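You operate a simulated robot arm through the tools that you are given. There is no shell and no other tool.

You run a simulated two-armed robot. Do the job below in one go: nothing can be reset, and whatever is moved stays where it is left.

## Task
Put one of the silver sockets from the top of the steel workbench on the top beside the strainer. Then shut the cleaning locker drawer. Then take the wooden brush and put it on top of the white oil filter. Then fetch the orange nut driver and stand it on the filter cover. Then push the door under the filter rack shut. Do these in the order given. Set down upright: orange nut driver.

The check looks at the end state, three seconds after you hand in, the way a careful person would. Anything else that was tipped, shoved, dropped, spilled or broken makes it a failure. A push-on lid holds only when it is set on centred and level and pressed home; a screw cap is set on level and turned clockwise until tight.

## Robot
Two 7-joint arms with two-finger parallel grippers on one trunk, on a base that moves. Base frame: it is fixed to the floor where the robot stands at the start and does not move with it; the origin is under the middle of the robot, x ahead of it, y to its left, z up. Readings come in mm, degrees, newtons and seconds.
The left shoulder is at the start at [110, 169, 1486], the right one opposite. With the tool pointing down near the work surface each hand reaches from about 420 to 740 mm from the robot's upright axis, wherever it stands, measured 20 degrees to its own side. Places, roughly: cleaning locker drawer [-300, 5000, 800]; door under the filter rack [800, 3200, 500]; filter cover [-500, 1750, 1000]; orange nut driver [-1500, 5250, 1000]; silver socket [-2750, 1750, 1000]; top beside the strainer (48x15 cm) [1000, 3860, 700]; white oil filter [-1250, 2500, 1000]; wooden brush (2x3x19 cm) [-1200, 5300, 1000]. Payload 1.57 kg a hand.
The tool frame of a hand sits at the grasp point between the pads (the TCP): z along the fingers, y along the line on which they close. The tips reach 30 mm beyond it. Largest opening 80 mm; finger width 17, thickness 12; the body of the gripper, 40 by 82 mm, starts 80 mm behind the TCP.
Orientation is told as [roll, pitch, yaw] about the base's x, y, z axes, in that order, counted from this pose: with the fingers straight down and closing along the base's y, the tool's x points along the base's -x, its y along +y and its z along -z.

## Interface
- The arms move only by the tool move_arm. It takes "left_moves", "right_moves" or both (then of equal length, played together; a hand with none holds still); each is a list of rows, each an object of numbers (a shift or turn left out is 0, a gripper value left out holds the last): "dx", "dy", "dz": the shift along the tool's x, y, z in m; "ax", "ay", "az": the turn, a rotation vector about the tool's x, y, z in degrees. In form: [{"dx": .., "dy": .., "dz": .., "ax": .., "ay": .., "az": ..}, ...]. A call has 1 to 20 rows; each row is the pose to reach, as a shift and turn from the pose commanded when the call began, along the tool's axes at that moment. "left_jaw" and "right_jaw" are, for a hand that has rows, the closure in counts, from 0 (fully open) to 255 (shut), set as the call begins (left out, the last holds). Rows are played at 5 a second. More than 50 mm and 8.6 degrees between two rows, or a gripper value outside its range, and nothing of the call is played. A pose out of reach is approached as far as the arm can. The call stops where the force on the tool passes 40 N (or 10 N more than at its start, if that is more) or the arm is blocked; 0.2 s more then pass. Each finger travels about 72 mm/s and halts on what it meets, pressing with about 40 N; the grip force reading is that of the motor and also rises with nothing between the fingers. The clock runs only during rows and for 0.2 s after the last one: add rows that repeat a pose to give the fingers time. It gives the time, the measured TCP pose, the force on the tool (base axes), the opening and the grip force at its end, in the units of the frame above (readings bear some noise), with the torque about the TCP (base axes, N m) and any sound that the robot's microphone picked up, and new pictures: "views" is both (left out), scene, wrist or none (wrist: the cameras of the hands that moved).
- Cameras (640 x 400 px; columns grow to the right, rows downward): "scene" is now at [179.6, 6.5, 1665.7]; the picture's right is [0.15, -0.99, 0.00], its down [-0.69, -0.11, -0.72] and it looks along [0.71, 0.11, -0.70] (base axes); focal length 254 px, centre (320, 200). "left" rides on the left gripper at [72, 7, -122] in its tool frame; the picture's right is [-0.09, 1.00, 0.00], its down [-0.84, -0.08, -0.54] and it looks along [-0.54, -0.05, 0.84] (tool axes); focal length 238 px, centre (320, 200). "right" rides on the right gripper at [72, -7, -122] in its tool frame; the picture's right is [0.09, 1.00, 0.00], its down [-0.84, 0.08, -0.54] and it looks along [-0.54, 0.05, 0.84] (tool axes); focal length 238 px, centre (320, 200). There is no depth. A picture from a camera that has moved, and an enlarged one, comes with that camera's place and axes in the base frame and with its lens. The place of the scene camera against the robot may be out by one fixed shift of up to 25 mm in any direction.
- raise_lower(by): slides the trunk up (or, below 0, down) by that many mm; the arms and the scene camera ride with it, the base frame stays. It gives what a move gives, with no picture.
- steer(legs): drives the robot by 1 to 6 legs, each [ahead, left, turn to the left] in mm, mm and degrees, along the robot's own axes; the way and the turn of a leg run together, so that a leg with both is an arc; at most 1500 mm and 180 degrees a leg. The arms and the cameras ride along, it lands a little off, and it stops where it bumps. It gives what a move gives, and a new picture of the scene camera.
- pan_tilt(pan, tilt): turns the head with the scene camera to pan (to the left, within 86 degrees either way) and tilt (down, from -29 to 69), counted from straight ahead of the robot. It gives what a move gives, and a new picture of the scene camera.
- enlarge(camera, box): a new picture of the part [left, top, right, bottom] of that camera's present view, enlarged. No time passes.
- close_job(): hands the job in; it is judged then, once.

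Nothing tells you exact positions but the pictures and the camera data. Unless the task says otherwise, let go and move clear before handing in.

The tools are called by a JSON object that holds its "fn" and its "kwargs". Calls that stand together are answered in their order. move_arm: Moves the arms, as the interface text tells. Its arguments: {"type":"object","properties":{"left_moves":{"type":"array","items":{"type":"object","properties":{"dx":{"type":"number"},"dy":{"type":"number"},"dz":{"type":"number"},"ax":{"type":"number"},"ay":{"type":"number"},"az":{"type":"number"}}}},"left_jaw":{"type":"number"},"right_moves":{"type":"array","items":{"type":"object","properties":{"dx":{"type":"number"},"dy":{"type":"number"},"dz":{"type":"number"},"ax":{"type":"number"},"ay":{"type":"number"},"az":{"type":"number"}}}},"right_jaw":{"type":"number"},"views":{"type":"string","enum":["both","scene","wrist","none"]}},"required":[]} The other tools are called the same way: raise_lower (by) moves the trunk up or down; steer (legs) drives the base; pan_tilt (pan, tilt) turns the head that bears the scene camera; enlarge (camera, box) takes an enlarged picture of a part of a camera's view; close_job () hands the job in.

At the start:

```text
time_s: 0.0
left_tool_pos: [652.6, 283.3, 1053.1]
left_ee_rot: [-0.1, 0.0, 0.0]
left_wrist_force: [-0.3, 0.2, 0.3]
left_torque: [-0.03, 0.01, 0.0]
left_finger_gap: 80.1
left_finger_force: 0.0
right_tool_pos: [674.8, -227.2, 1054.7]
right_ee_rot: [0.0, 0.0, -0.1]
right_wrist_force: [0.5, -0.3, -0.2]
right_torque: [0.01, 0.0, -0.02]
right_finger_gap: 80.1
right_finger_force: 0.1
trunk travel left (down, up): [-800.0, 90.0]
robot x, y, heading: [0.3, -2.9, 0.1]
head pan, tilt (commanded): [8.8, 44.2]
```

scene: 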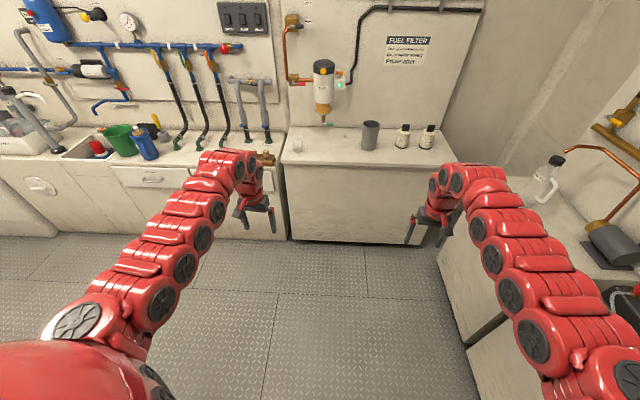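
right: 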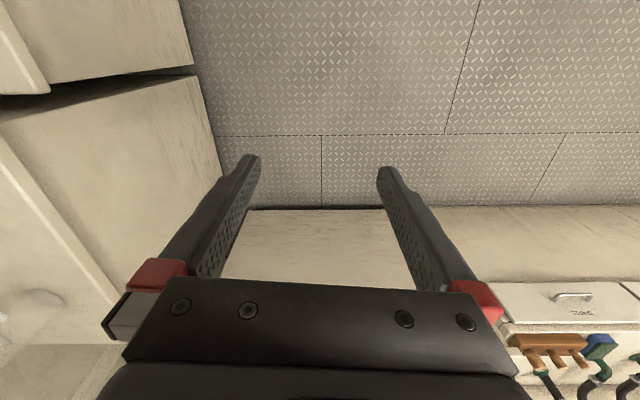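
left: 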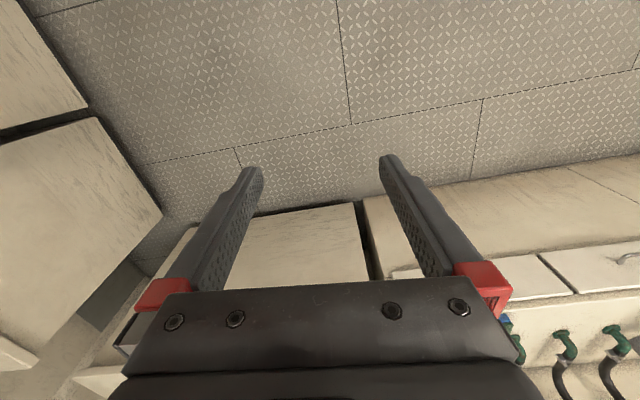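

I see a counter ahead with filter fixtures; the places I need lie mostly to the left and behind. I will look around with the head first.

{"fn": "pan_tilt", "kwargs": {"pan": 70, "tilt": 20}}

```text
time_s: 1.3
left_tool_pos: [652.8, 284.4, 1054.5]
left_ee_rot: [0.1, 0.0, 0.0]
left_wrist_force: [-0.3, 0.9, 0.3]
left_torque: [-0.01, 0.02, 0.04]
left_finger_gap: 79.9
left_finger_force: 0.0
right_tool_pos: [675.6, -227.0, 1053.9]
right_ee_rot: [0.0, -0.1, -0.1]
right_wrist_force: [-0.7, 0.5, -0.1]
right_torque: [0.01, 0.01, 0.05]
right_finger_gap: 80.1
right_finger_force: 0.1
trunk travel left (down, up): [-800.0, 90.0]
robot x, y, heading: [1.5, -1.0, -0.3]
head pan, tilt (commanded): [70.0, 20.0]
camera scene: at [130.6, 81.5, 1703.2], right [0.94, -0.34, 0.0], down [-0.12, -0.32, -0.94], along [0.32, 0.88, -0.34], focal length 254 px, centre (320, 200)
```

scene: 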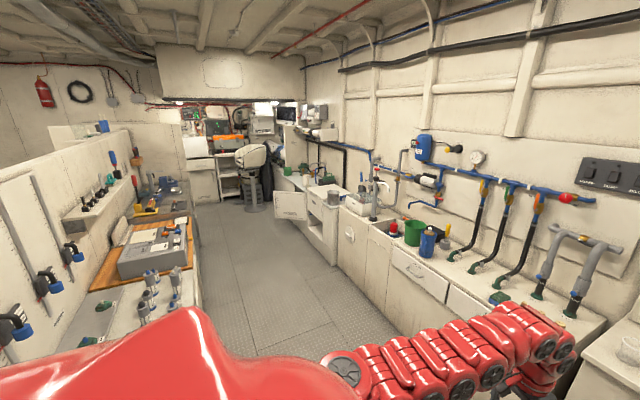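

I see a corridor to the left (+y), with an open door on its right side and workbenches on its left. I'll pan farther and zoom in.

{"fn": "enlarge", "kwargs": {"camera": "scene", "box": [160, 90, 360, 215]}}

{"fn": "enlarge", "kwargs": {"camera": "scene", "box": [0, 140, 240, 290]}}

{"fn": "enlarge", "kwargs": {"camera": "scene", "box": [260, 140, 500, 290]}}

```text
3.20 times, centred on (260, 152) of scene
camera zoom: at [130.6, 81.5, 1703.2], right [0.94, -0.34, 0.0], down [-0.12, -0.32, -0.94], along [0.32, 0.88, -0.34], focal length 812 px, centre (512, 352)
```

zoom: 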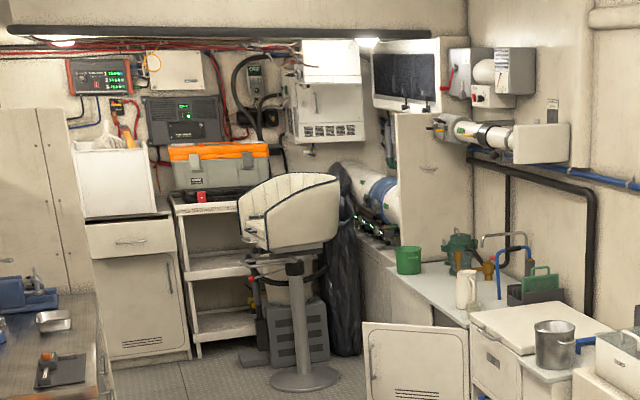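

```text
2.67 times, centred on (120, 215) of scene
camera zoom: at [130.6, 81.5, 1703.2], right [0.94, -0.34, 0.0], down [-0.12, -0.32, -0.94], along [0.32, 0.88, -0.34], focal length 676 px, centre (853, 160)
```

zoom: 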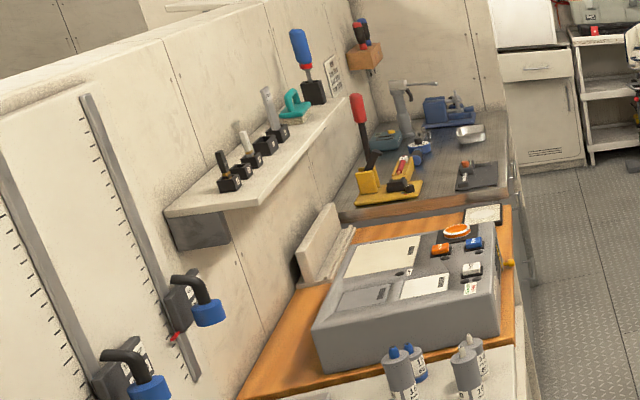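

```text
2.67 times, centred on (380, 215) of scene
camera zoom: at [130.6, 81.5, 1703.2], right [0.94, -0.34, 0.0], down [-0.12, -0.32, -0.94], along [0.32, 0.88, -0.34], focal length 676 px, centre (160, 160)
```

zoom: 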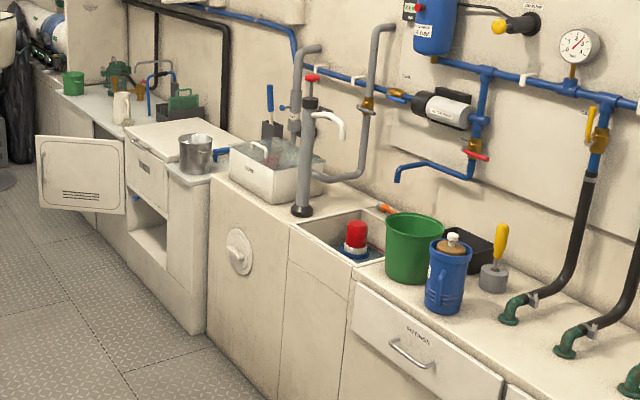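

The corridor runs along +y, with the right counter front near x≈1.1 m and the left bench front near x≈-0.4 m. I'll raise and tuck the arms before driving.

{"fn": "move_arm", "kwargs": {"left_moves": [{"dx": 0.03, "dz": -0.035}, {"dx": 0.06, "dz": -0.07}, {"dx": 0.09, "dz": -0.105}, {"dx": 0.12, "dz": -0.14}, {"dx": 0.15, "dz": -0.175}, {"dx": 0.18, "dz": -0.21}], "right_moves": [{"dx": 0.03, "dz": -0.035}, {"dx": 0.06, "dz": -0.07}, {"dx": 0.09, "dz": -0.105}, {"dx": 0.12, "dz": -0.14}, {"dx": 0.15, "dz": -0.175}, {"dx": 0.18, "dz": -0.21}], "views": "none"}}

{"fn": "pan_tilt", "kwargs": {"pan": 86, "tilt": 30}}

```text
time_s: 2.7
left_tool_pos: [596.2, 323.5, 1220.9]
left_ee_rot: [-0.1, 0.1, 0.1]
left_wrist_force: [0.0, 0.4, 0.9]
left_torque: [0.0, -0.01, 0.01]
left_finger_gap: 80.0
left_finger_force: 0.1
left hand out of reach, approached as far as the arm can: row 1, 2, 3, 4, 5, 6
right_tool_pos: [616.3, -231.3, 1221.2]
right_ee_rot: [-0.1, 0.0, -0.1]
right_wrist_force: [-0.3, 0.3, 0.3]
right_torque: [-0.01, -0.04, 0.02]
right_finger_gap: 80.2
right_finger_force: 0.1
right hand out of reach, approached as far as the arm can: row 2, 3, 4, 5, 6
trunk travel left (down, up): [-800.0, 90.0]
robot x, y, heading: [-3.9, 2.4, 0.1]
head pan, tilt (commanded): [70.0, 20.0]
```

```text
time_s: 3.5
left_tool_pos: [598.8, 320.3, 1216.8]
left_ee_rot: [-0.4, 0.2, 0.0]
left_wrist_force: [0.0, 0.2, -0.4]
left_torque: [-0.01, -0.01, 0.0]
left_finger_gap: 80.0
left_finger_force: 0.1
right_tool_pos: [618.3, -235.1, 1219.4]
right_ee_rot: [0.1, 0.2, 0.0]
right_wrist_force: [-0.1, 0.7, 0.9]
right_torque: [0.05, 0.03, -0.04]
right_finger_gap: 79.8
right_finger_force: 0.0
trunk travel left (down, up): [-800.0, 90.0]
robot x, y, heading: [0.3, 2.6, -0.0]
head pan, tilt (commanded): [85.9, 30.0]
camera scene: at [106.1, 83.4, 1687.2], right [1.0, -0.07, 0.0], down [-0.04, -0.5, -0.87], along [0.06, 0.86, -0.5], focal length 254 px, centre (320, 200)
```

scene: 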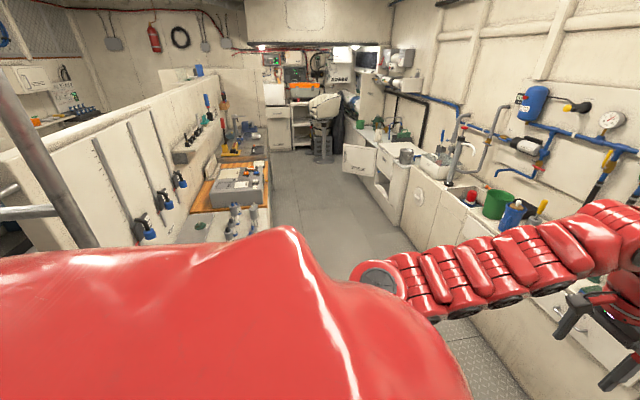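

There's a partition to the left of the corridor with another aisle behind it. I'll turn the base left and look further around.

{"fn": "steer", "kwargs": {"legs": [[0, 0, 90]]}}

{"fn": "pan_tilt", "kwargs": {"pan": 60, "tilt": 25}}

```text
time_s: 7.6
left_tool_pos: [-297.4, 603.7, 1219.6]
left_ee_rot: [0.2, 0.6, 87.9]
left_wrist_force: [0.3, 0.2, 0.4]
left_torque: [0.0, -0.01, 0.03]
left_finger_gap: 80.1
left_finger_force: 0.0
right_tool_pos: [248.7, 615.9, 1219.4]
right_ee_rot: [0.3, 0.1, 89.0]
right_wrist_force: [0.6, -0.4, -0.7]
right_torque: [0.03, 0.0, 0.03]
right_finger_gap: 80.2
right_finger_force: 0.0
trunk travel left (down, up): [-800.0, 90.0]
robot x, y, heading: [-0.6, 1.1, 89.2]
head pan, tilt (commanded): [85.9, 30.0]
stopped in leg 1: the robot was blocked; the commanded pose is now the measured one
camera scene: at [-63.1, 83.6, 1687.7], right [0.08, 1.0, 0.0], down [0.49, -0.04, -0.87], along [-0.86, 0.07, -0.5], focal length 254 px, centre (320, 200)
```

scene: 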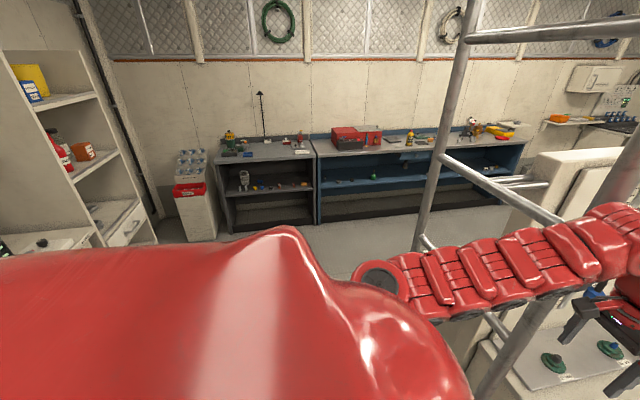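

```text
time_s: 8.5
left_tool_pos: [-298.7, 605.7, 1219.0]
left_ee_rot: [0.2, 0.5, 88.4]
left_wrist_force: [0.1, 0.2, -0.4]
left_torque: [0.03, 0.01, 0.02]
left_finger_gap: 80.2
left_finger_force: 0.0
right_tool_pos: [249.3, 617.6, 1216.1]
right_ee_rot: [0.6, 0.3, 89.1]
right_wrist_force: [0.5, -0.3, 0.3]
right_torque: [0.03, -0.01, -0.04]
right_finger_gap: 79.8
right_finger_force: 0.1
trunk travel left (down, up): [-800.0, 90.0]
robot x, y, heading: [2.5, -1.3, 89.0]
head pan, tilt (commanded): [60.0, 25.0]
camera scene: at [-48.7, 124.4, 1695.2], right [0.51, 0.86, -0.01], down [0.36, -0.22, -0.91], along [-0.78, 0.46, -0.42], focal length 254 px, centre (320, 200)
```

scene: 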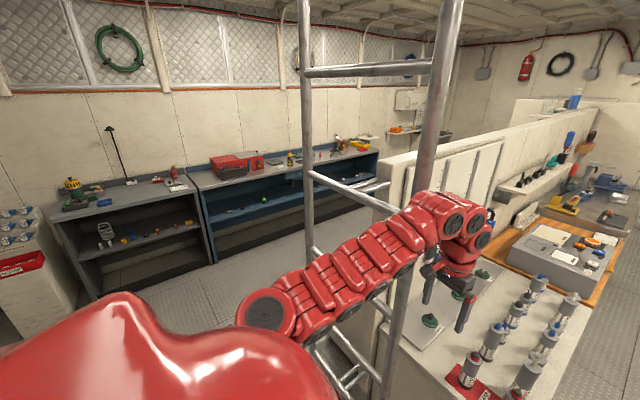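

The turn stopped at about 89° because the left arm came near the ladder and bench. I'll slide right (+x) away from it and look.

{"fn": "steer", "kwargs": {"legs": [[0, -300, 0]]}}

{"fn": "pan_tilt", "kwargs": {"pan": 35, "tilt": 35}}

```text
time_s: 10.5
left_tool_pos: [-7.2, 600.5, 1217.3]
left_ee_rot: [-0.2, 0.3, 88.0]
left_wrist_force: [-0.7, 0.7, 0.1]
left_torque: [-0.01, -0.01, -0.01]
left_finger_gap: 79.8
left_finger_force: 0.1
right_tool_pos: [541.5, 608.9, 1219.5]
right_ee_rot: [0.1, 0.0, 88.6]
right_wrist_force: [0.3, -0.3, 0.1]
right_torque: [0.0, -0.04, 0.01]
right_finger_gap: 80.1
right_finger_force: 0.1
trunk travel left (down, up): [-800.0, 90.0]
robot x, y, heading: [296.0, -1.9, 89.1]
head pan, tilt (commanded): [60.0, 25.0]
camera scene: at [236.4, 117.7, 1695.1], right [0.52, 0.86, 0.0], down [0.36, -0.22, -0.91], along [-0.78, 0.47, -0.42], focal length 254 px, centre (320, 200)
```

scene: 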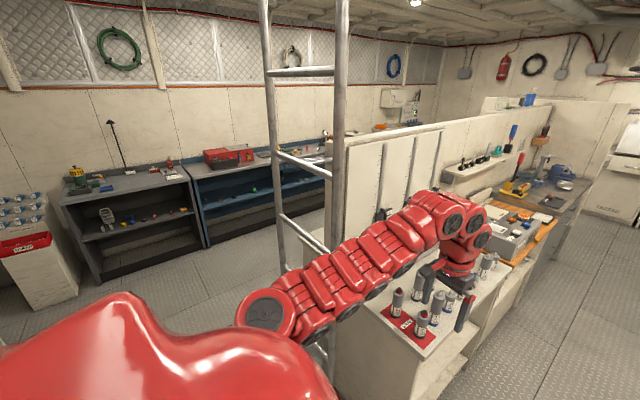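

```text
time_s: 11.4
left_tool_pos: [-5.9, 601.0, 1218.9]
left_ee_rot: [-0.1, 0.3, 88.0]
left_wrist_force: [-0.9, 0.6, 0.8]
left_torque: [0.03, 0.01, -0.01]
left_finger_gap: 80.0
left_finger_force: 0.1
right_tool_pos: [542.7, 608.4, 1220.1]
right_ee_rot: [0.1, 0.1, 88.6]
right_wrist_force: [-0.1, 0.8, -1.1]
right_torque: [0.05, -0.01, -0.01]
right_finger_gap: 80.1
right_finger_force: 0.1
trunk travel left (down, up): [-800.0, 90.0]
robot x, y, heading: [299.0, -7.5, 89.0]
head pan, tilt (commanded): [35.0, 35.0]
camera scene: at [267.4, 143.0, 1679.4], right [0.83, 0.56, 0.0], down [0.32, -0.48, -0.82], along [-0.46, 0.68, -0.57], focal length 254 px, centre (320, 200)
```

scene: 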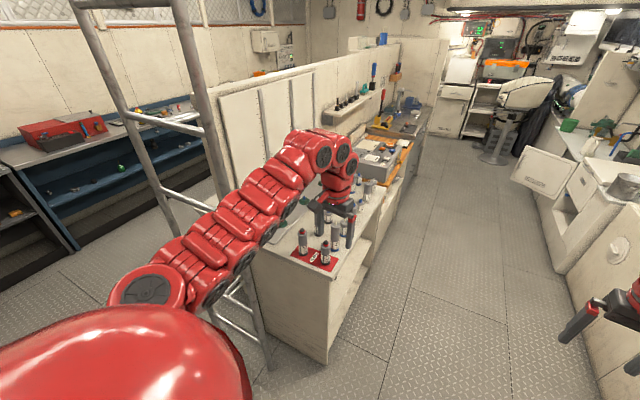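

I can map the room now: the corridor slants slightly, and two benches (gray and blue) stand against the far left wall. I'll zoom in on the benches.

{"fn": "pan_tilt", "kwargs": {"pan": 60, "tilt": 20}}

{"fn": "enlarge", "kwargs": {"camera": "scene", "box": [40, 100, 200, 200]}}

{"fn": "enlarge", "kwargs": {"camera": "scene", "box": [180, 80, 340, 180]}}

{"fn": "enlarge", "kwargs": {"camera": "scene", "box": [340, 60, 640, 248]}}

```text
time_s: 12.3
left_tool_pos: [-6.3, 601.7, 1217.7]
left_ee_rot: [-0.1, 0.3, 88.0]
left_wrist_force: [-0.2, 0.5, -0.4]
left_torque: [0.0, 0.0, 0.0]
left_finger_gap: 79.9
left_finger_force: 0.0
right_tool_pos: [543.4, 608.9, 1219.4]
right_ee_rot: [0.1, 0.2, 88.7]
right_wrist_force: [-0.3, 0.5, 0.7]
right_torque: [-0.02, -0.01, 0.01]
right_finger_gap: 79.9
right_finger_force: 0.0
trunk travel left (down, up): [-800.0, 90.0]
robot x, y, heading: [299.3, -5.4, 88.9]
head pan, tilt (commanded): [60.0, 20.0]
camera scene: at [237.2, 118.2, 1703.2], right [0.52, 0.86, 0.0], down [0.29, -0.18, -0.94], along [-0.8, 0.49, -0.34], focal length 254 px, centre (320, 200)
```

scene: 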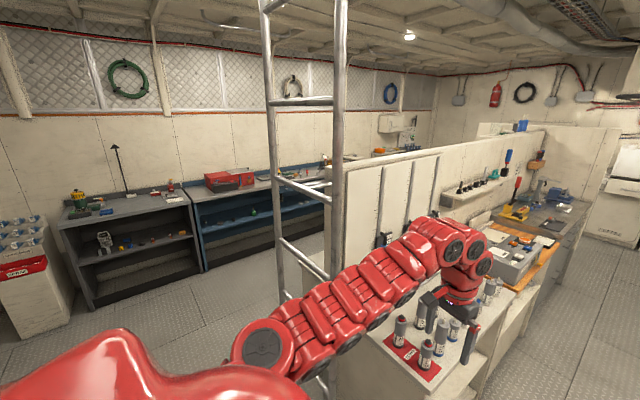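

```text
4.00 times, centred on (120, 150) of scene
camera zoom: at [237.2, 118.2, 1703.2], right [0.52, 0.86, 0.0], down [0.29, -0.18, -0.94], along [-0.8, 0.49, -0.34], focal length 1015 px, centre (1120, 400)
```

zoom: 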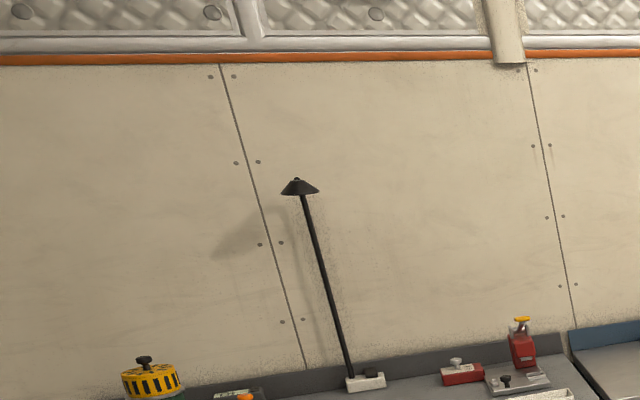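

```text
4.00 times, centred on (260, 130) of scene
camera zoom: at [237.2, 118.2, 1703.2], right [0.52, 0.86, 0.0], down [0.29, -0.18, -0.94], along [-0.8, 0.49, -0.34], focal length 1015 px, centre (560, 480)
```

zoom: 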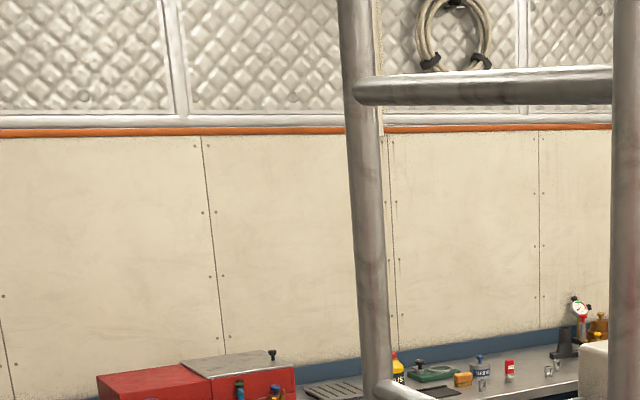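

```text
2.13 times, centred on (490, 154) of scene
camera zoom: at [237.2, 118.2, 1703.2], right [0.52, 0.86, 0.0], down [0.29, -0.18, -0.94], along [-0.8, 0.49, -0.34], focal length 540 px, centre (-42, 298)
```

zoom: 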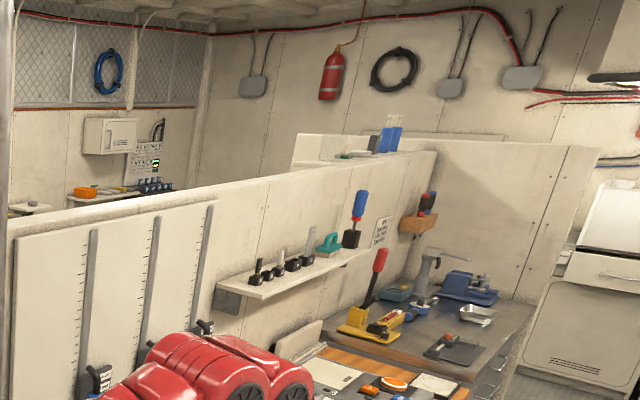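

The silver sockets appear to be on the blue steel bench near (-2.65, 1.8) m, in the aisle behind the ladder. I'll back up, turn to face that bench, and drive past the ladder.

{"fn": "steer", "kwargs": {"legs": [[-150, 0, 0], [0, 0, 95]]}}

{"fn": "pan_tilt", "kwargs": {"pan": 0, "tilt": 35}}

```text
time_s: 17.7
left_tool_pos: [-278.5, -515.7, 1217.3]
left_ee_rot: [-0.1, 0.4, -176.3]
left_wrist_force: [0.5, 0.4, 0.1]
left_torque: [-0.04, 0.05, 0.02]
left_finger_gap: 79.8
left_finger_force: 0.0
right_tool_pos: [-340.1, 30.5, 1218.6]
right_ee_rot: [0.1, 0.1, -175.7]
right_wrist_force: [-0.3, 0.1, -0.6]
right_torque: [0.01, -0.02, 0.01]
right_finger_gap: 80.1
right_finger_force: 0.1
trunk travel left (down, up): [-800.0, 90.0]
robot x, y, heading: [295.6, -155.3, -175.2]
head pan, tilt (commanded): [60.0, 20.0]
camera scene: at [192.1, -250.3, 1703.3], right [-0.9, 0.43, 0.0], down [0.15, 0.31, -0.94], along [-0.4, -0.85, -0.34], focal length 254 px, centre (320, 200)
```

scene: 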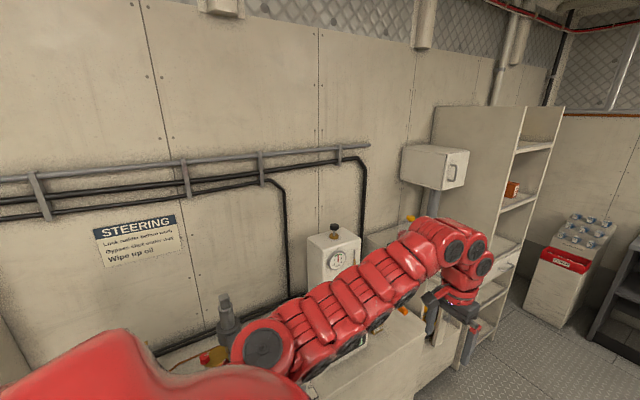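

```text
time_s: 19.0
left_tool_pos: [-278.6, -515.8, 1217.8]
left_ee_rot: [-0.1, 0.3, -176.4]
left_wrist_force: [-0.6, 0.4, -0.4]
left_torque: [-0.02, -0.01, -0.03]
left_finger_gap: 79.8
left_finger_force: 0.1
right_tool_pos: [-340.9, 31.7, 1219.0]
right_ee_rot: [0.1, 0.1, -175.8]
right_wrist_force: [-0.1, 0.0, 0.1]
right_torque: [-0.01, 0.0, -0.01]
right_finger_gap: 79.9
right_finger_force: 0.1
trunk travel left (down, up): [-800.0, 90.0]
robot x, y, heading: [292.1, -152.8, -175.4]
head pan, tilt (commanded): [0.0, 35.0]
camera scene: at [144.4, -173.5, 1679.4], right [-0.08, 1.0, 0.0], down [0.57, 0.05, -0.82], along [-0.82, -0.06, -0.57], focal length 254 px, centre (320, 200)
```

scene: 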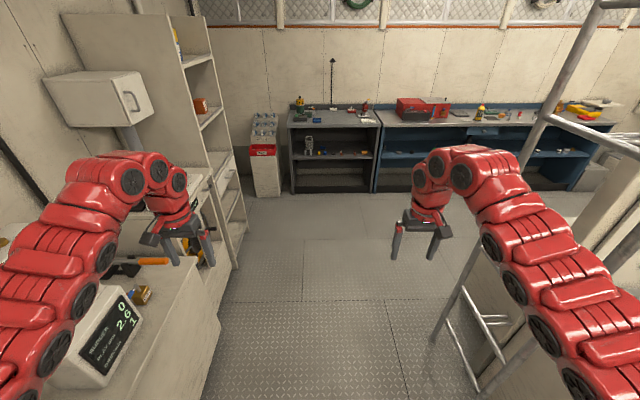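

The passage between the left counter (y≈-0.96) and the ladder (y≈0.5) is clear. I'll drive ahead toward the gray bench and then look right into the aisle.

{"fn": "steer", "kwargs": {"legs": [[1400, -120, 0], [400, 0, 0]]}}

{"fn": "pan_tilt", "kwargs": {"pan": -60, "tilt": 30}}

```text
time_s: 28.0
left_tool_pos: [-2068.1, -558.7, 1218.2]
left_ee_rot: [0.0, 0.2, -175.5]
left_wrist_force: [-0.3, -0.2, 0.2]
left_torque: [0.06, -0.05, 0.02]
left_finger_gap: 80.0
left_finger_force: 0.1
right_tool_pos: [-2136.8, -13.5, 1219.4]
right_ee_rot: [0.1, 0.2, -175.0]
right_wrist_force: [0.4, -0.4, -0.1]
right_torque: [0.0, 0.02, 0.03]
right_finger_gap: 80.0
right_finger_force: 0.0
trunk travel left (down, up): [-800.0, 90.0]
robot x, y, heading: [-1502.6, -190.9, -175.0]
head pan, tilt (commanded): [0.0, 35.0]
camera scene: at [-1648.9, -211.6, 1679.5], right [-0.09, 1.0, 0.0], down [0.57, 0.05, -0.82], along [-0.82, -0.07, -0.57], focal length 254 px, centre (320, 200)
```

scene: 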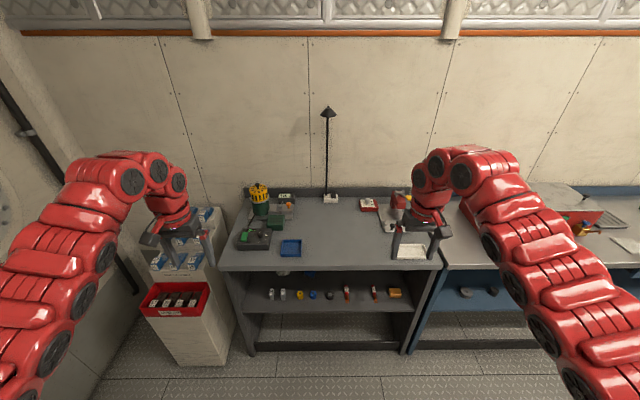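

```text
time_s: 29.3
left_tool_pos: [-2068.0, -558.1, 1217.5]
left_ee_rot: [-0.1, 0.4, -175.6]
left_wrist_force: [0.5, 0.1, 0.8]
left_torque: [-0.04, -0.03, -0.03]
left_finger_gap: 79.9
left_finger_force: 0.0
right_tool_pos: [-2137.2, -13.2, 1218.3]
right_ee_rot: [0.1, 0.0, -175.0]
right_wrist_force: [0.2, 0.7, -0.3]
right_torque: [0.01, 0.0, 0.02]
right_finger_gap: 80.1
right_finger_force: 0.1
trunk travel left (down, up): [-800.0, 90.0]
robot x, y, heading: [-1502.6, -190.8, -174.7]
head pan, tilt (commanded): [-60.0, 30.0]
camera scene: at [-1615.0, -129.8, 1687.2], right [0.82, 0.58, 0.0], down [0.29, -0.41, -0.87], along [-0.5, 0.71, -0.5], focal length 254 px, centre (320, 200)
```

scene: 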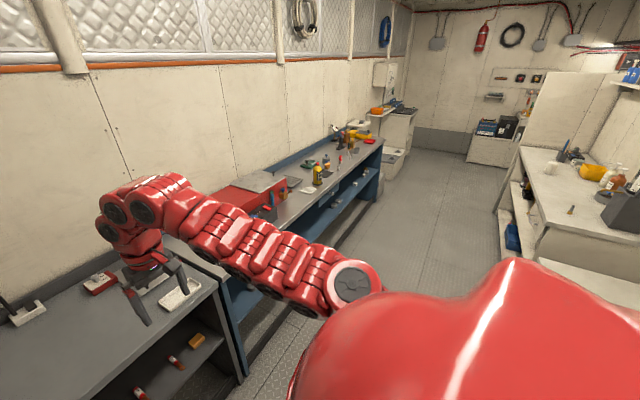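

I see aisle 2: the blue steel bench on the left with sockets, another counter on the right farther on. I'll slide right parallel to the bench.

{"fn": "steer", "kwargs": {"legs": [[0, -1400, 0]]}}

{"fn": "pan_tilt", "kwargs": {"pan": -20, "tilt": 40}}

```text
time_s: 36.5
left_tool_pos: [-2199.2, 865.5, 1218.0]
left_ee_rot: [-0.1, 0.3, -175.4]
left_wrist_force: [0.1, 1.1, -1.2]
left_torque: [0.01, 0.0, -0.01]
left_finger_gap: 80.0
left_finger_force: 0.1
right_tool_pos: [-2270.2, 1410.2, 1219.7]
right_ee_rot: [0.1, 0.2, -174.8]
right_wrist_force: [0.2, -0.4, 0.6]
right_torque: [0.01, 0.01, -0.01]
right_finger_gap: 79.9
right_finger_force: 0.1
trunk travel left (down, up): [-800.0, 90.0]
robot x, y, heading: [-1635.2, 1233.8, -174.6]
head pan, tilt (commanded): [-60.0, 30.0]
camera scene: at [-1747.3, 1295.8, 1687.2], right [0.81, 0.58, 0.0], down [0.29, -0.41, -0.87], along [-0.5, 0.71, -0.5], focal length 254 px, centre (320, 200)
```

scene: 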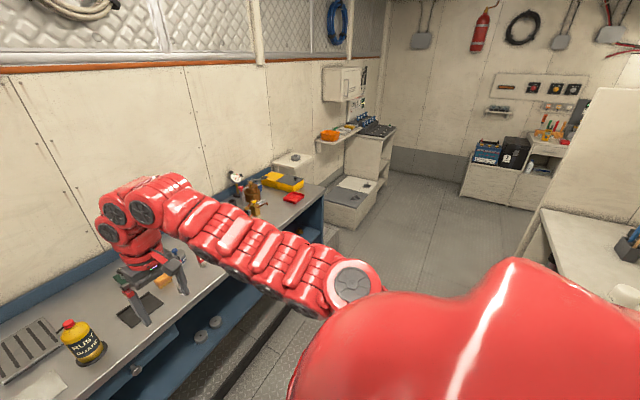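

```text
time_s: 37.5
left_tool_pos: [-2199.9, 865.9, 1218.5]
left_ee_rot: [-0.1, 0.3, -175.5]
left_wrist_force: [0.4, 0.4, 0.0]
left_torque: [0.01, -0.02, -0.02]
left_finger_gap: 80.0
left_finger_force: 0.0
right_tool_pos: [-2270.3, 1410.9, 1219.6]
right_ee_rot: [0.0, 0.1, -174.9]
right_wrist_force: [-0.6, 0.0, -0.8]
right_torque: [0.01, -0.01, 0.03]
right_finger_gap: 80.0
right_finger_force: 0.1
trunk travel left (down, up): [-800.0, 90.0]
robot x, y, heading: [-1632.8, 1236.9, -174.7]
head pan, tilt (commanded): [-20.0, 40.0]
camera scene: at [-1777.2, 1243.8, 1671.9], right [0.25, 0.97, 0.0], down [0.62, -0.16, -0.77], along [-0.74, 0.19, -0.64], focal length 254 px, centre (320, 200)
```

scene: 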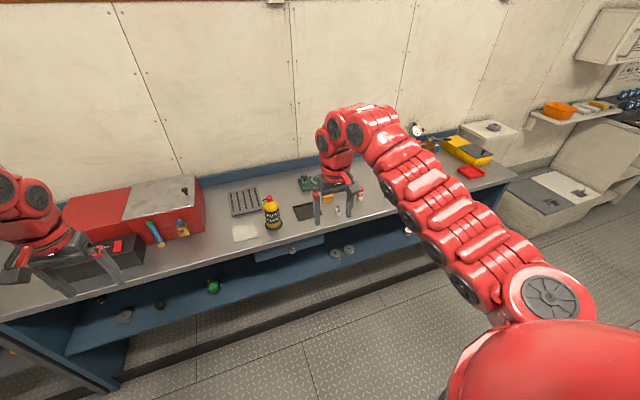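

The sockets seem to be around the right hand in the picture. I'll zoom in on that area.

{"fn": "enlarge", "kwargs": {"camera": "scene", "box": [270, 150, 430, 250]}}

{"fn": "enlarge", "kwargs": {"camera": "right", "box": [0, 0, 640, 400]}}

```text
4.00 times, centred on (350, 200) of scene
camera zoom: at [-1777.2, 1243.8, 1671.9], right [0.25, 0.97, 0.0], down [0.62, -0.16, -0.77], along [-0.74, 0.19, -0.64], focal length 1015 px, centre (200, 200)
```

zoom: 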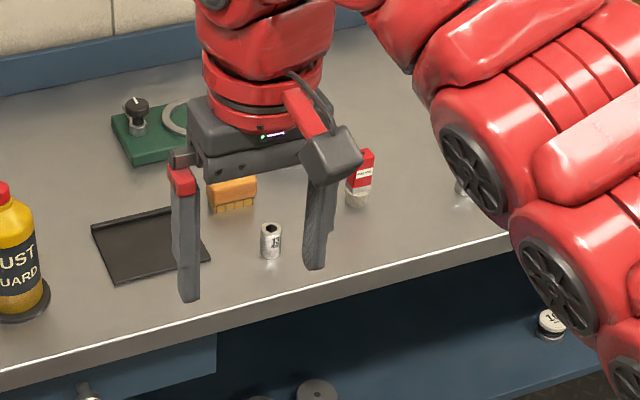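

```text
1.00 times, centred on (320, 200) of right (not enlarged: the box is as wide or as high as the picture)
camera zoom: at [-2200.4, 1423.4, 1341.5], right [0.18, -0.98, 0.0], down [-0.83, -0.15, 0.54], along [-0.53, -0.1, -0.84], focal length 238 px, centre (320, 200)
```

zoom: 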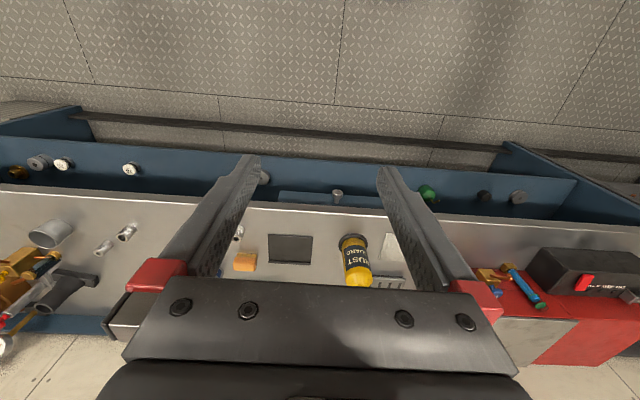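

Several small silver cylinders are visible; I need closer looks to choose one.

{"fn": "enlarge", "kwargs": {"camera": "right", "box": [0, 200, 160, 300]}}

{"fn": "enlarge", "kwargs": {"camera": "right", "box": [200, 200, 328, 280]}}

{"fn": "pan_tilt", "kwargs": {"pan": -40, "tilt": 35}}

```text
4.00 times, centred on (80, 250) of right
camera zoom: at [-2200.4, 1423.4, 1341.5], right [0.18, -0.98, 0.0], down [-0.83, -0.15, 0.54], along [-0.53, -0.1, -0.84], focal length 953 px, centre (1280, 0)
```

zoom: 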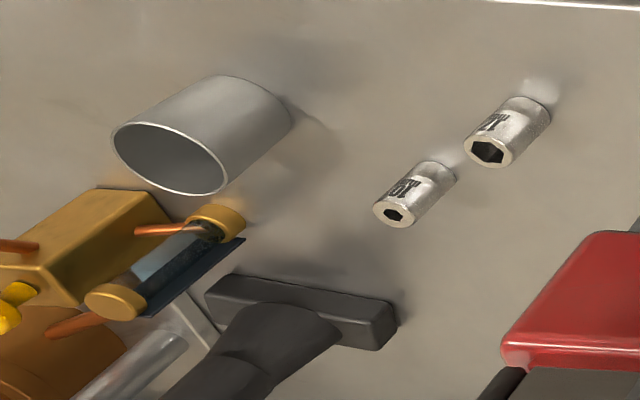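

```text
5.00 times, centred on (264, 240) of right
camera zoom: at [-2200.4, 1423.4, 1341.5], right [0.18, -0.98, 0.0], down [-0.83, -0.15, 0.54], along [-0.53, -0.1, -0.84], focal length 1192 px, centre (600, 0)
```

zoom: 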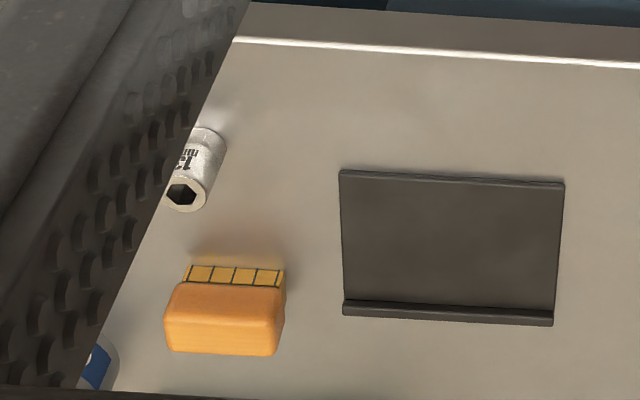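

```text
time_s: 38.4
left_tool_pos: [-2199.5, 865.3, 1218.1]
left_ee_rot: [-0.1, 0.4, -175.4]
left_wrist_force: [0.6, 0.1, -0.6]
left_torque: [0.0, 0.0, 0.0]
left_finger_gap: 79.9
left_finger_force: 0.1
right_tool_pos: [-2270.4, 1411.0, 1218.7]
right_ee_rot: [0.1, 0.1, -174.7]
right_wrist_force: [-0.3, -1.2, -0.7]
right_torque: [0.0, 0.0, 0.01]
right_finger_gap: 79.8
right_finger_force: 0.0
trunk travel left (down, up): [-800.0, 90.0]
robot x, y, heading: [-1630.0, 1239.6, -174.5]
head pan, tilt (commanded): [-40.0, 35.0]
camera scene: at [-1767.5, 1272.3, 1679.4], right [0.57, 0.82, 0.0], down [0.47, -0.33, -0.82], along [-0.67, 0.46, -0.57], focal length 254 px, centre (320, 200)
```

scene: 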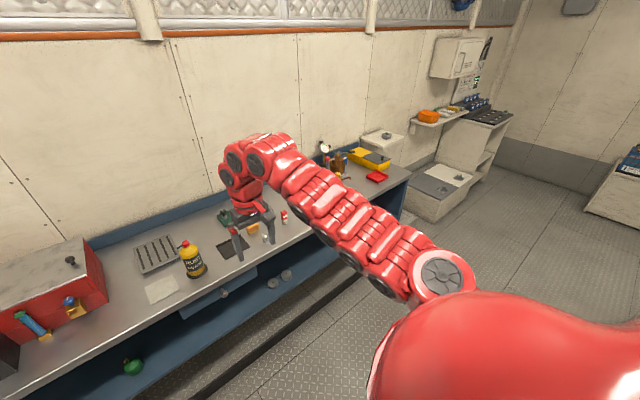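

Three small sockets are on the bench; the two at about (-2.62, 1.77) stand in open space. I'll slide right and move closer so that one falls within right-hand reach.

{"fn": "steer", "kwargs": {"legs": [[0, -290, 0], [200, 0, 0]]}}

{"fn": "enlarge", "kwargs": {"camera": "right", "box": [0, 0, 640, 400]}}

```text
time_s: 41.6
left_tool_pos: [-2424.6, 1125.7, 1218.7]
left_ee_rot: [-0.2, 0.3, -174.9]
left_wrist_force: [0.1, 0.3, -0.6]
left_torque: [0.03, 0.04, -0.01]
left_finger_gap: 80.1
left_finger_force: 0.1
right_tool_pos: [-2500.4, 1670.6, 1220.9]
right_ee_rot: [0.0, -0.1, -174.3]
right_wrist_force: [-0.4, -0.5, 0.4]
right_torque: [0.03, 0.04, -0.02]
right_finger_gap: 80.0
right_finger_force: 0.1
trunk travel left (down, up): [-800.0, 90.0]
robot x, y, heading: [-1861.7, 1502.2, -174.2]
head pan, tilt (commanded): [-40.0, 35.0]
camera scene: at [-1996.2, 1535.8, 1679.6], right [0.56, 0.83, 0.0], down [0.47, -0.32, -0.82], along [-0.68, 0.46, -0.57], focal length 254 px, centre (320, 200)
```

scene: 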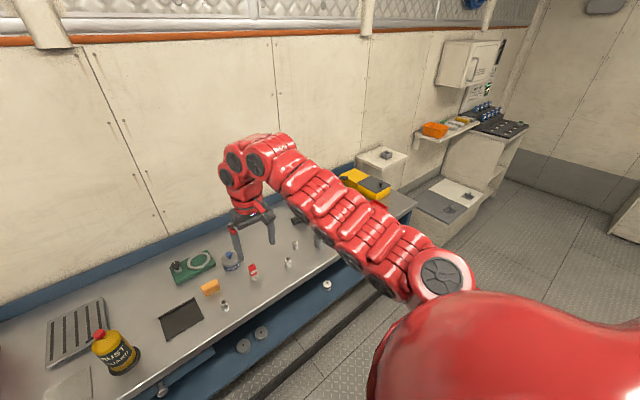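

```text
1.00 times, centred on (320, 200) of right (not enlarged: the box is as wide or as high as the picture)
camera zoom: at [-2430.8, 1683.1, 1342.2], right [0.19, -0.98, 0.0], down [-0.83, -0.16, 0.54], along [-0.53, -0.11, -0.84], focal length 238 px, centre (320, 200)
```

zoom: 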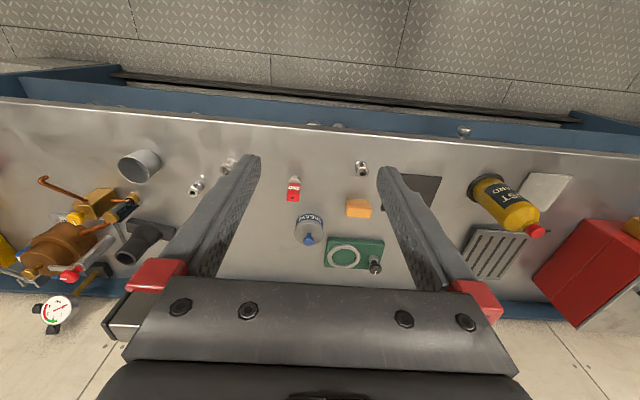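

Triangulating two wrist views puts the bench top at z≈852 and the isolated "13 mm" socket at about (-2626, 1551). I'll move closer and lower the trunk.

{"fn": "steer", "kwargs": {"legs": [[110, 0, 0]]}}

{"fn": "raise_lower", "kwargs": {"by": -150}}

{"fn": "enlarge", "kwargs": {"camera": "right", "box": [0, 0, 640, 400]}}

```text
time_s: 42.8
left_tool_pos: [-2536.4, 1114.6, 1218.9]
left_ee_rot: [-0.1, 0.4, -174.9]
left_wrist_force: [0.2, -0.2, -0.1]
left_torque: [-0.04, 0.02, 0.02]
left_finger_gap: 80.1
left_finger_force: 0.1
right_tool_pos: [-2610.0, 1658.4, 1221.1]
right_ee_rot: [0.1, 0.1, -174.3]
right_wrist_force: [0.0, 0.3, -0.5]
right_torque: [0.03, 0.0, 0.01]
right_finger_gap: 80.2
right_finger_force: 0.0
trunk travel left (down, up): [-800.0, 90.0]
robot x, y, heading: [-1972.0, 1489.2, -174.0]
head pan, tilt (commanded): [-40.0, 35.0]
camera scene: at [-2107.4, 1524.4, 1679.6], right [0.56, 0.83, 0.0], down [0.47, -0.32, -0.82], along [-0.68, 0.46, -0.57], focal length 254 px, centre (320, 200)
```

scene: 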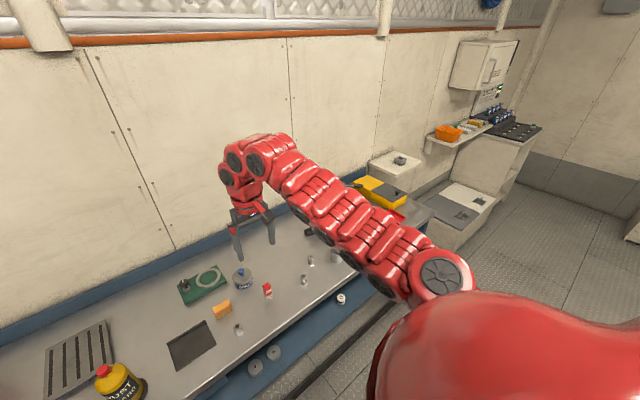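

```text
time_s: 44.5
left_tool_pos: [-2537.1, 1114.1, 1067.9]
left_ee_rot: [-0.1, 0.2, -174.9]
left_wrist_force: [0.1, 0.8, 0.3]
left_torque: [0.03, 0.01, 0.01]
left_finger_gap: 79.7
left_finger_force: 0.0
right_tool_pos: [-2612.1, 1658.5, 1069.3]
right_ee_rot: [0.1, 0.1, -174.2]
right_wrist_force: [-0.7, -0.7, -0.3]
right_torque: [-0.03, -0.01, 0.01]
right_finger_gap: 80.0
right_finger_force: 0.1
trunk travel left (down, up): [-650.0, 240.0]
robot x, y, heading: [-1974.3, 1490.3, -174.1]
head pan, tilt (commanded): [-40.0, 35.0]
```

```text
1.00 times, centred on (320, 200) of right (not enlarged: the box is as wide or as high as the picture)
camera zoom: at [-2542.7, 1672.1, 1191.5], right [0.19, -0.98, 0.0], down [-0.83, -0.16, 0.54], along [-0.53, -0.1, -0.84], focal length 238 px, centre (320, 200)
```

zoom: 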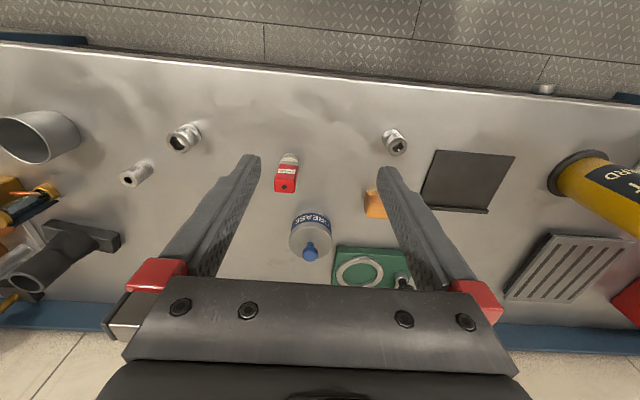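

The socket is confirmed at (-2627, 1552), top about z=900. I'll move the right hand above it and check.

{"fn": "move_arm", "kwargs": {"right_moves": [{"dx": -0.009, "dy": 0.035}, {"dx": -0.017, "dy": 0.07}, {"dx": -0.0257, "dy": 0.1045}, {"dx": -0.0257, "dy": 0.1045, "dz": 0.04}, {"dx": -0.0257, "dy": 0.1045, "dz": 0.08}, {"dx": -0.0257, "dy": 0.1045, "dz": 0.08}], "right_jaw": 0, "views": "wrist"}}

```text
time_s: 45.9
left_tool_pos: [-2536.5, 1113.8, 1068.1]
left_ee_rot: [-0.1, 0.3, -174.9]
left_wrist_force: [-0.2, 0.0, 0.3]
left_torque: [-0.03, -0.03, 0.0]
left_finger_gap: 80.1
left_finger_force: 0.0
right_tool_pos: [-2629.3, 1550.8, 989.1]
right_ee_rot: [0.2, 0.2, -174.4]
right_wrist_force: [0.2, -0.1, -0.1]
right_torque: [0.01, 0.02, 0.01]
right_finger_gap: 79.7
right_finger_force: 0.0
trunk travel left (down, up): [-650.0, 240.0]
robot x, y, heading: [-1975.9, 1491.8, -174.4]
head pan, tilt (commanded): [-40.0, 35.0]
camera right: at [-2558.6, 1564.2, 1111.8], right [0.19, -0.98, 0.0], down [-0.83, -0.16, 0.54], along [-0.53, -0.1, -0.84], focal length 238 px, centre (320, 200)
```

right: 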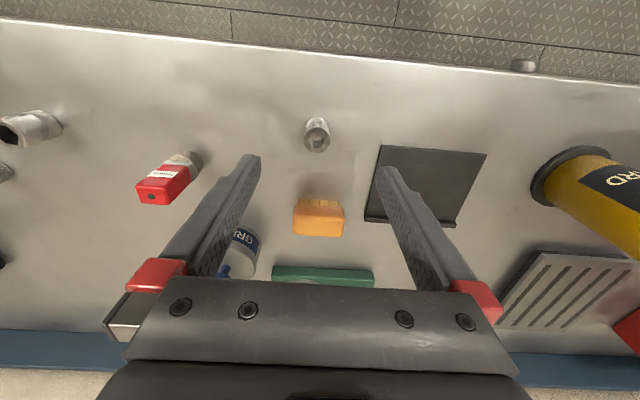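

The socket is centred between the fingers (offset about 4 mm). I'll descend to just above the bench and then close.

{"fn": "move_arm", "kwargs": {"right_moves": [{"dy": -0.004, "dz": 0.035}, {"dy": -0.004, "dz": 0.07}, {"dy": -0.004, "dz": 0.09}, {"dy": -0.004, "dz": 0.1}, {"dy": -0.004, "dz": 0.1}], "right_jaw": 0, "views": "both"}}

```text
time_s: 47.1
left_tool_pos: [-2536.9, 1113.8, 1068.8]
left_ee_rot: [0.0, 0.3, -174.8]
left_wrist_force: [0.1, -0.4, 0.0]
left_torque: [0.0, 0.01, -0.03]
left_finger_gap: 79.9
left_finger_force: 0.1
right_tool_pos: [-2628.3, 1554.6, 889.8]
right_ee_rot: [0.1, 0.1, -174.4]
right_wrist_force: [-1.8, 0.7, 9.9]
right_torque: [0.51, 0.06, 0.09]
right_finger_gap: 80.0
right_finger_force: 0.1
trunk travel left (down, up): [-650.0, 240.0]
robot x, y, heading: [-1975.1, 1488.8, -174.0]
head pan, tilt (commanded): [-40.0, 35.0]
camera scene: at [-2107.6, 1524.2, 1529.7], right [0.56, 0.83, 0.0], down [0.47, -0.32, -0.82], along [-0.68, 0.46, -0.57], focal length 254 px, centre (320, 200)
camera right: at [-2557.0, 1568.7, 1012.0], right [0.19, -0.98, 0.0], down [-0.82, -0.16, 0.54], along [-0.53, -0.1, -0.84], focal length 238 px, centre (320, 200)
```

scene: 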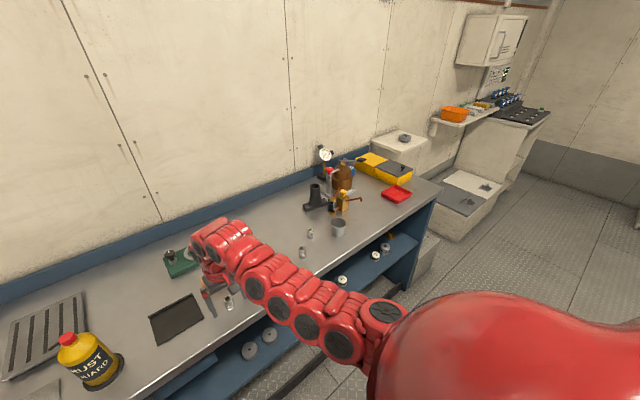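
right: 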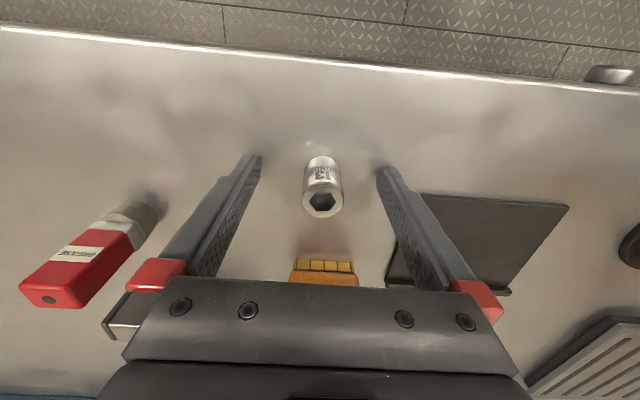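

Fingertips are touching the bench lightly (~10 N). I'll raise 4 mm and close on the socket.

{"fn": "move_arm", "kwargs": {"right_moves": [{"dz": -0.004}, {"dz": -0.004}, {"dz": -0.004}], "right_jaw": 0, "views": "none"}}

{"fn": "move_arm", "kwargs": {"right_moves": [{"dz": 0}, {"dz": 0}, {"dz": 0}, {"dz": 0}, {"dz": 0}, {"dz": 0}], "right_jaw": 255, "views": "wrist"}}

```text
time_s: 47.9
left_tool_pos: [-2538.3, 1114.2, 1066.9]
left_ee_rot: [0.0, 0.3, -174.9]
left_wrist_force: [0.2, 0.4, -0.2]
left_torque: [0.01, 0.01, 0.0]
left_finger_gap: 80.0
left_finger_force: 0.0
right_tool_pos: [-2627.6, 1555.2, 893.2]
right_ee_rot: [0.1, 0.1, -174.3]
right_wrist_force: [-0.6, 0.8, 0.6]
right_torque: [0.01, -0.03, -0.01]
right_finger_gap: 80.2
right_finger_force: 0.0
trunk travel left (down, up): [-650.0, 240.0]
robot x, y, heading: [-1973.6, 1490.5, -174.3]
head pan, tilt (commanded): [-40.0, 35.0]
```

```text
time_s: 49.3
left_tool_pos: [-2537.5, 1114.6, 1068.3]
left_ee_rot: [-0.1, 0.2, -174.9]
left_wrist_force: [0.1, 0.1, 0.2]
left_torque: [0.0, 0.02, 0.01]
left_finger_gap: 80.0
left_finger_force: 0.1
right_tool_pos: [-2628.0, 1555.1, 893.2]
right_ee_rot: [0.1, 0.1, -174.3]
right_wrist_force: [-0.5, -0.6, 0.1]
right_torque: [0.0, 0.0, 0.03]
right_finger_gap: 23.7
right_finger_force: 35.4
trunk travel left (down, up): [-650.0, 240.0]
robot x, y, heading: [-1974.1, 1485.8, -174.0]
head pan, tilt (commanded): [-40.0, 35.0]
camera right: at [-2557.2, 1568.6, 1015.3], right [0.19, -0.98, 0.0], down [-0.83, -0.16, 0.54], along [-0.53, -0.1, -0.84], focal length 238 px, centre (320, 200)
```

right: 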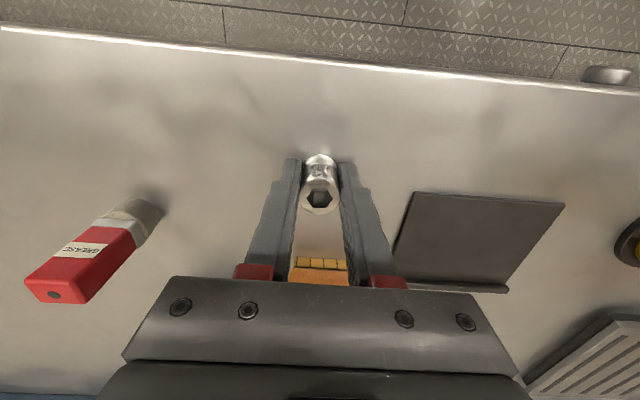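

The socket is gripped (23.7 mm gap). I'll lift it straight up, then raise the trunk.

{"fn": "move_arm", "kwargs": {"right_moves": [{"dz": -0.04}, {"dz": -0.08}, {"dz": -0.12}, {"dz": -0.16}, {"dz": -0.18}], "views": "wrist"}}

{"fn": "raise_lower", "kwargs": {"by": 150}}

```text
time_s: 50.5
left_tool_pos: [-2537.7, 1114.7, 1067.3]
left_ee_rot: [0.0, 0.3, -174.9]
left_wrist_force: [-0.2, -0.2, 0.7]
left_torque: [-0.04, -0.05, -0.02]
left_finger_gap: 79.8
left_finger_force: 0.0
right_tool_pos: [-2627.3, 1554.8, 1076.4]
right_ee_rot: [0.2, 0.1, -174.3]
right_wrist_force: [1.0, 0.0, -0.2]
right_torque: [0.01, -0.02, 0.02]
right_finger_gap: 23.8
right_finger_force: 36.0
trunk travel left (down, up): [-650.0, 240.0]
robot x, y, heading: [-1977.0, 1488.2, -174.2]
head pan, tilt (commanded): [-40.0, 35.0]
camera right: at [-2557.7, 1568.1, 1197.6], right [0.19, -0.98, 0.0], down [-0.83, -0.16, 0.54], along [-0.53, -0.11, -0.84], focal length 238 px, centre (320, 200)
```

right: 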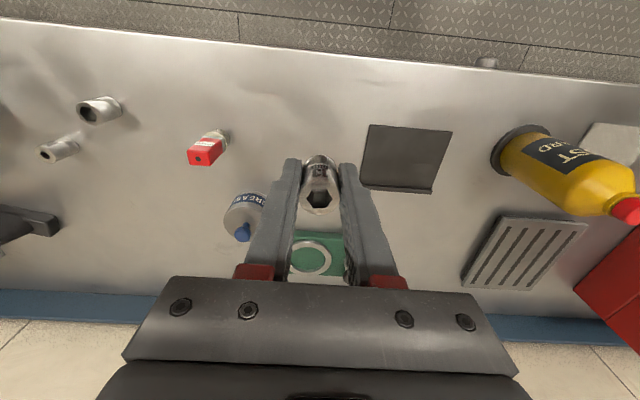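

```text
time_s: 52.3
left_tool_pos: [-2536.9, 1113.4, 1217.4]
left_ee_rot: [-0.1, 0.3, -174.9]
left_wrist_force: [0.7, -0.9, 0.4]
left_torque: [-0.01, 0.0, 0.0]
left_finger_gap: 80.2
left_finger_force: 0.1
right_tool_pos: [-2628.0, 1555.6, 1224.5]
right_ee_rot: [0.1, 0.2, -174.3]
right_wrist_force: [0.0, 0.1, -0.5]
right_torque: [0.01, 0.01, 0.0]
right_finger_gap: 23.8
right_finger_force: 36.0
trunk travel left (down, up): [-800.0, 90.0]
robot x, y, heading: [-1974.7, 1488.6, -174.2]
head pan, tilt (commanded): [-40.0, 35.0]
```

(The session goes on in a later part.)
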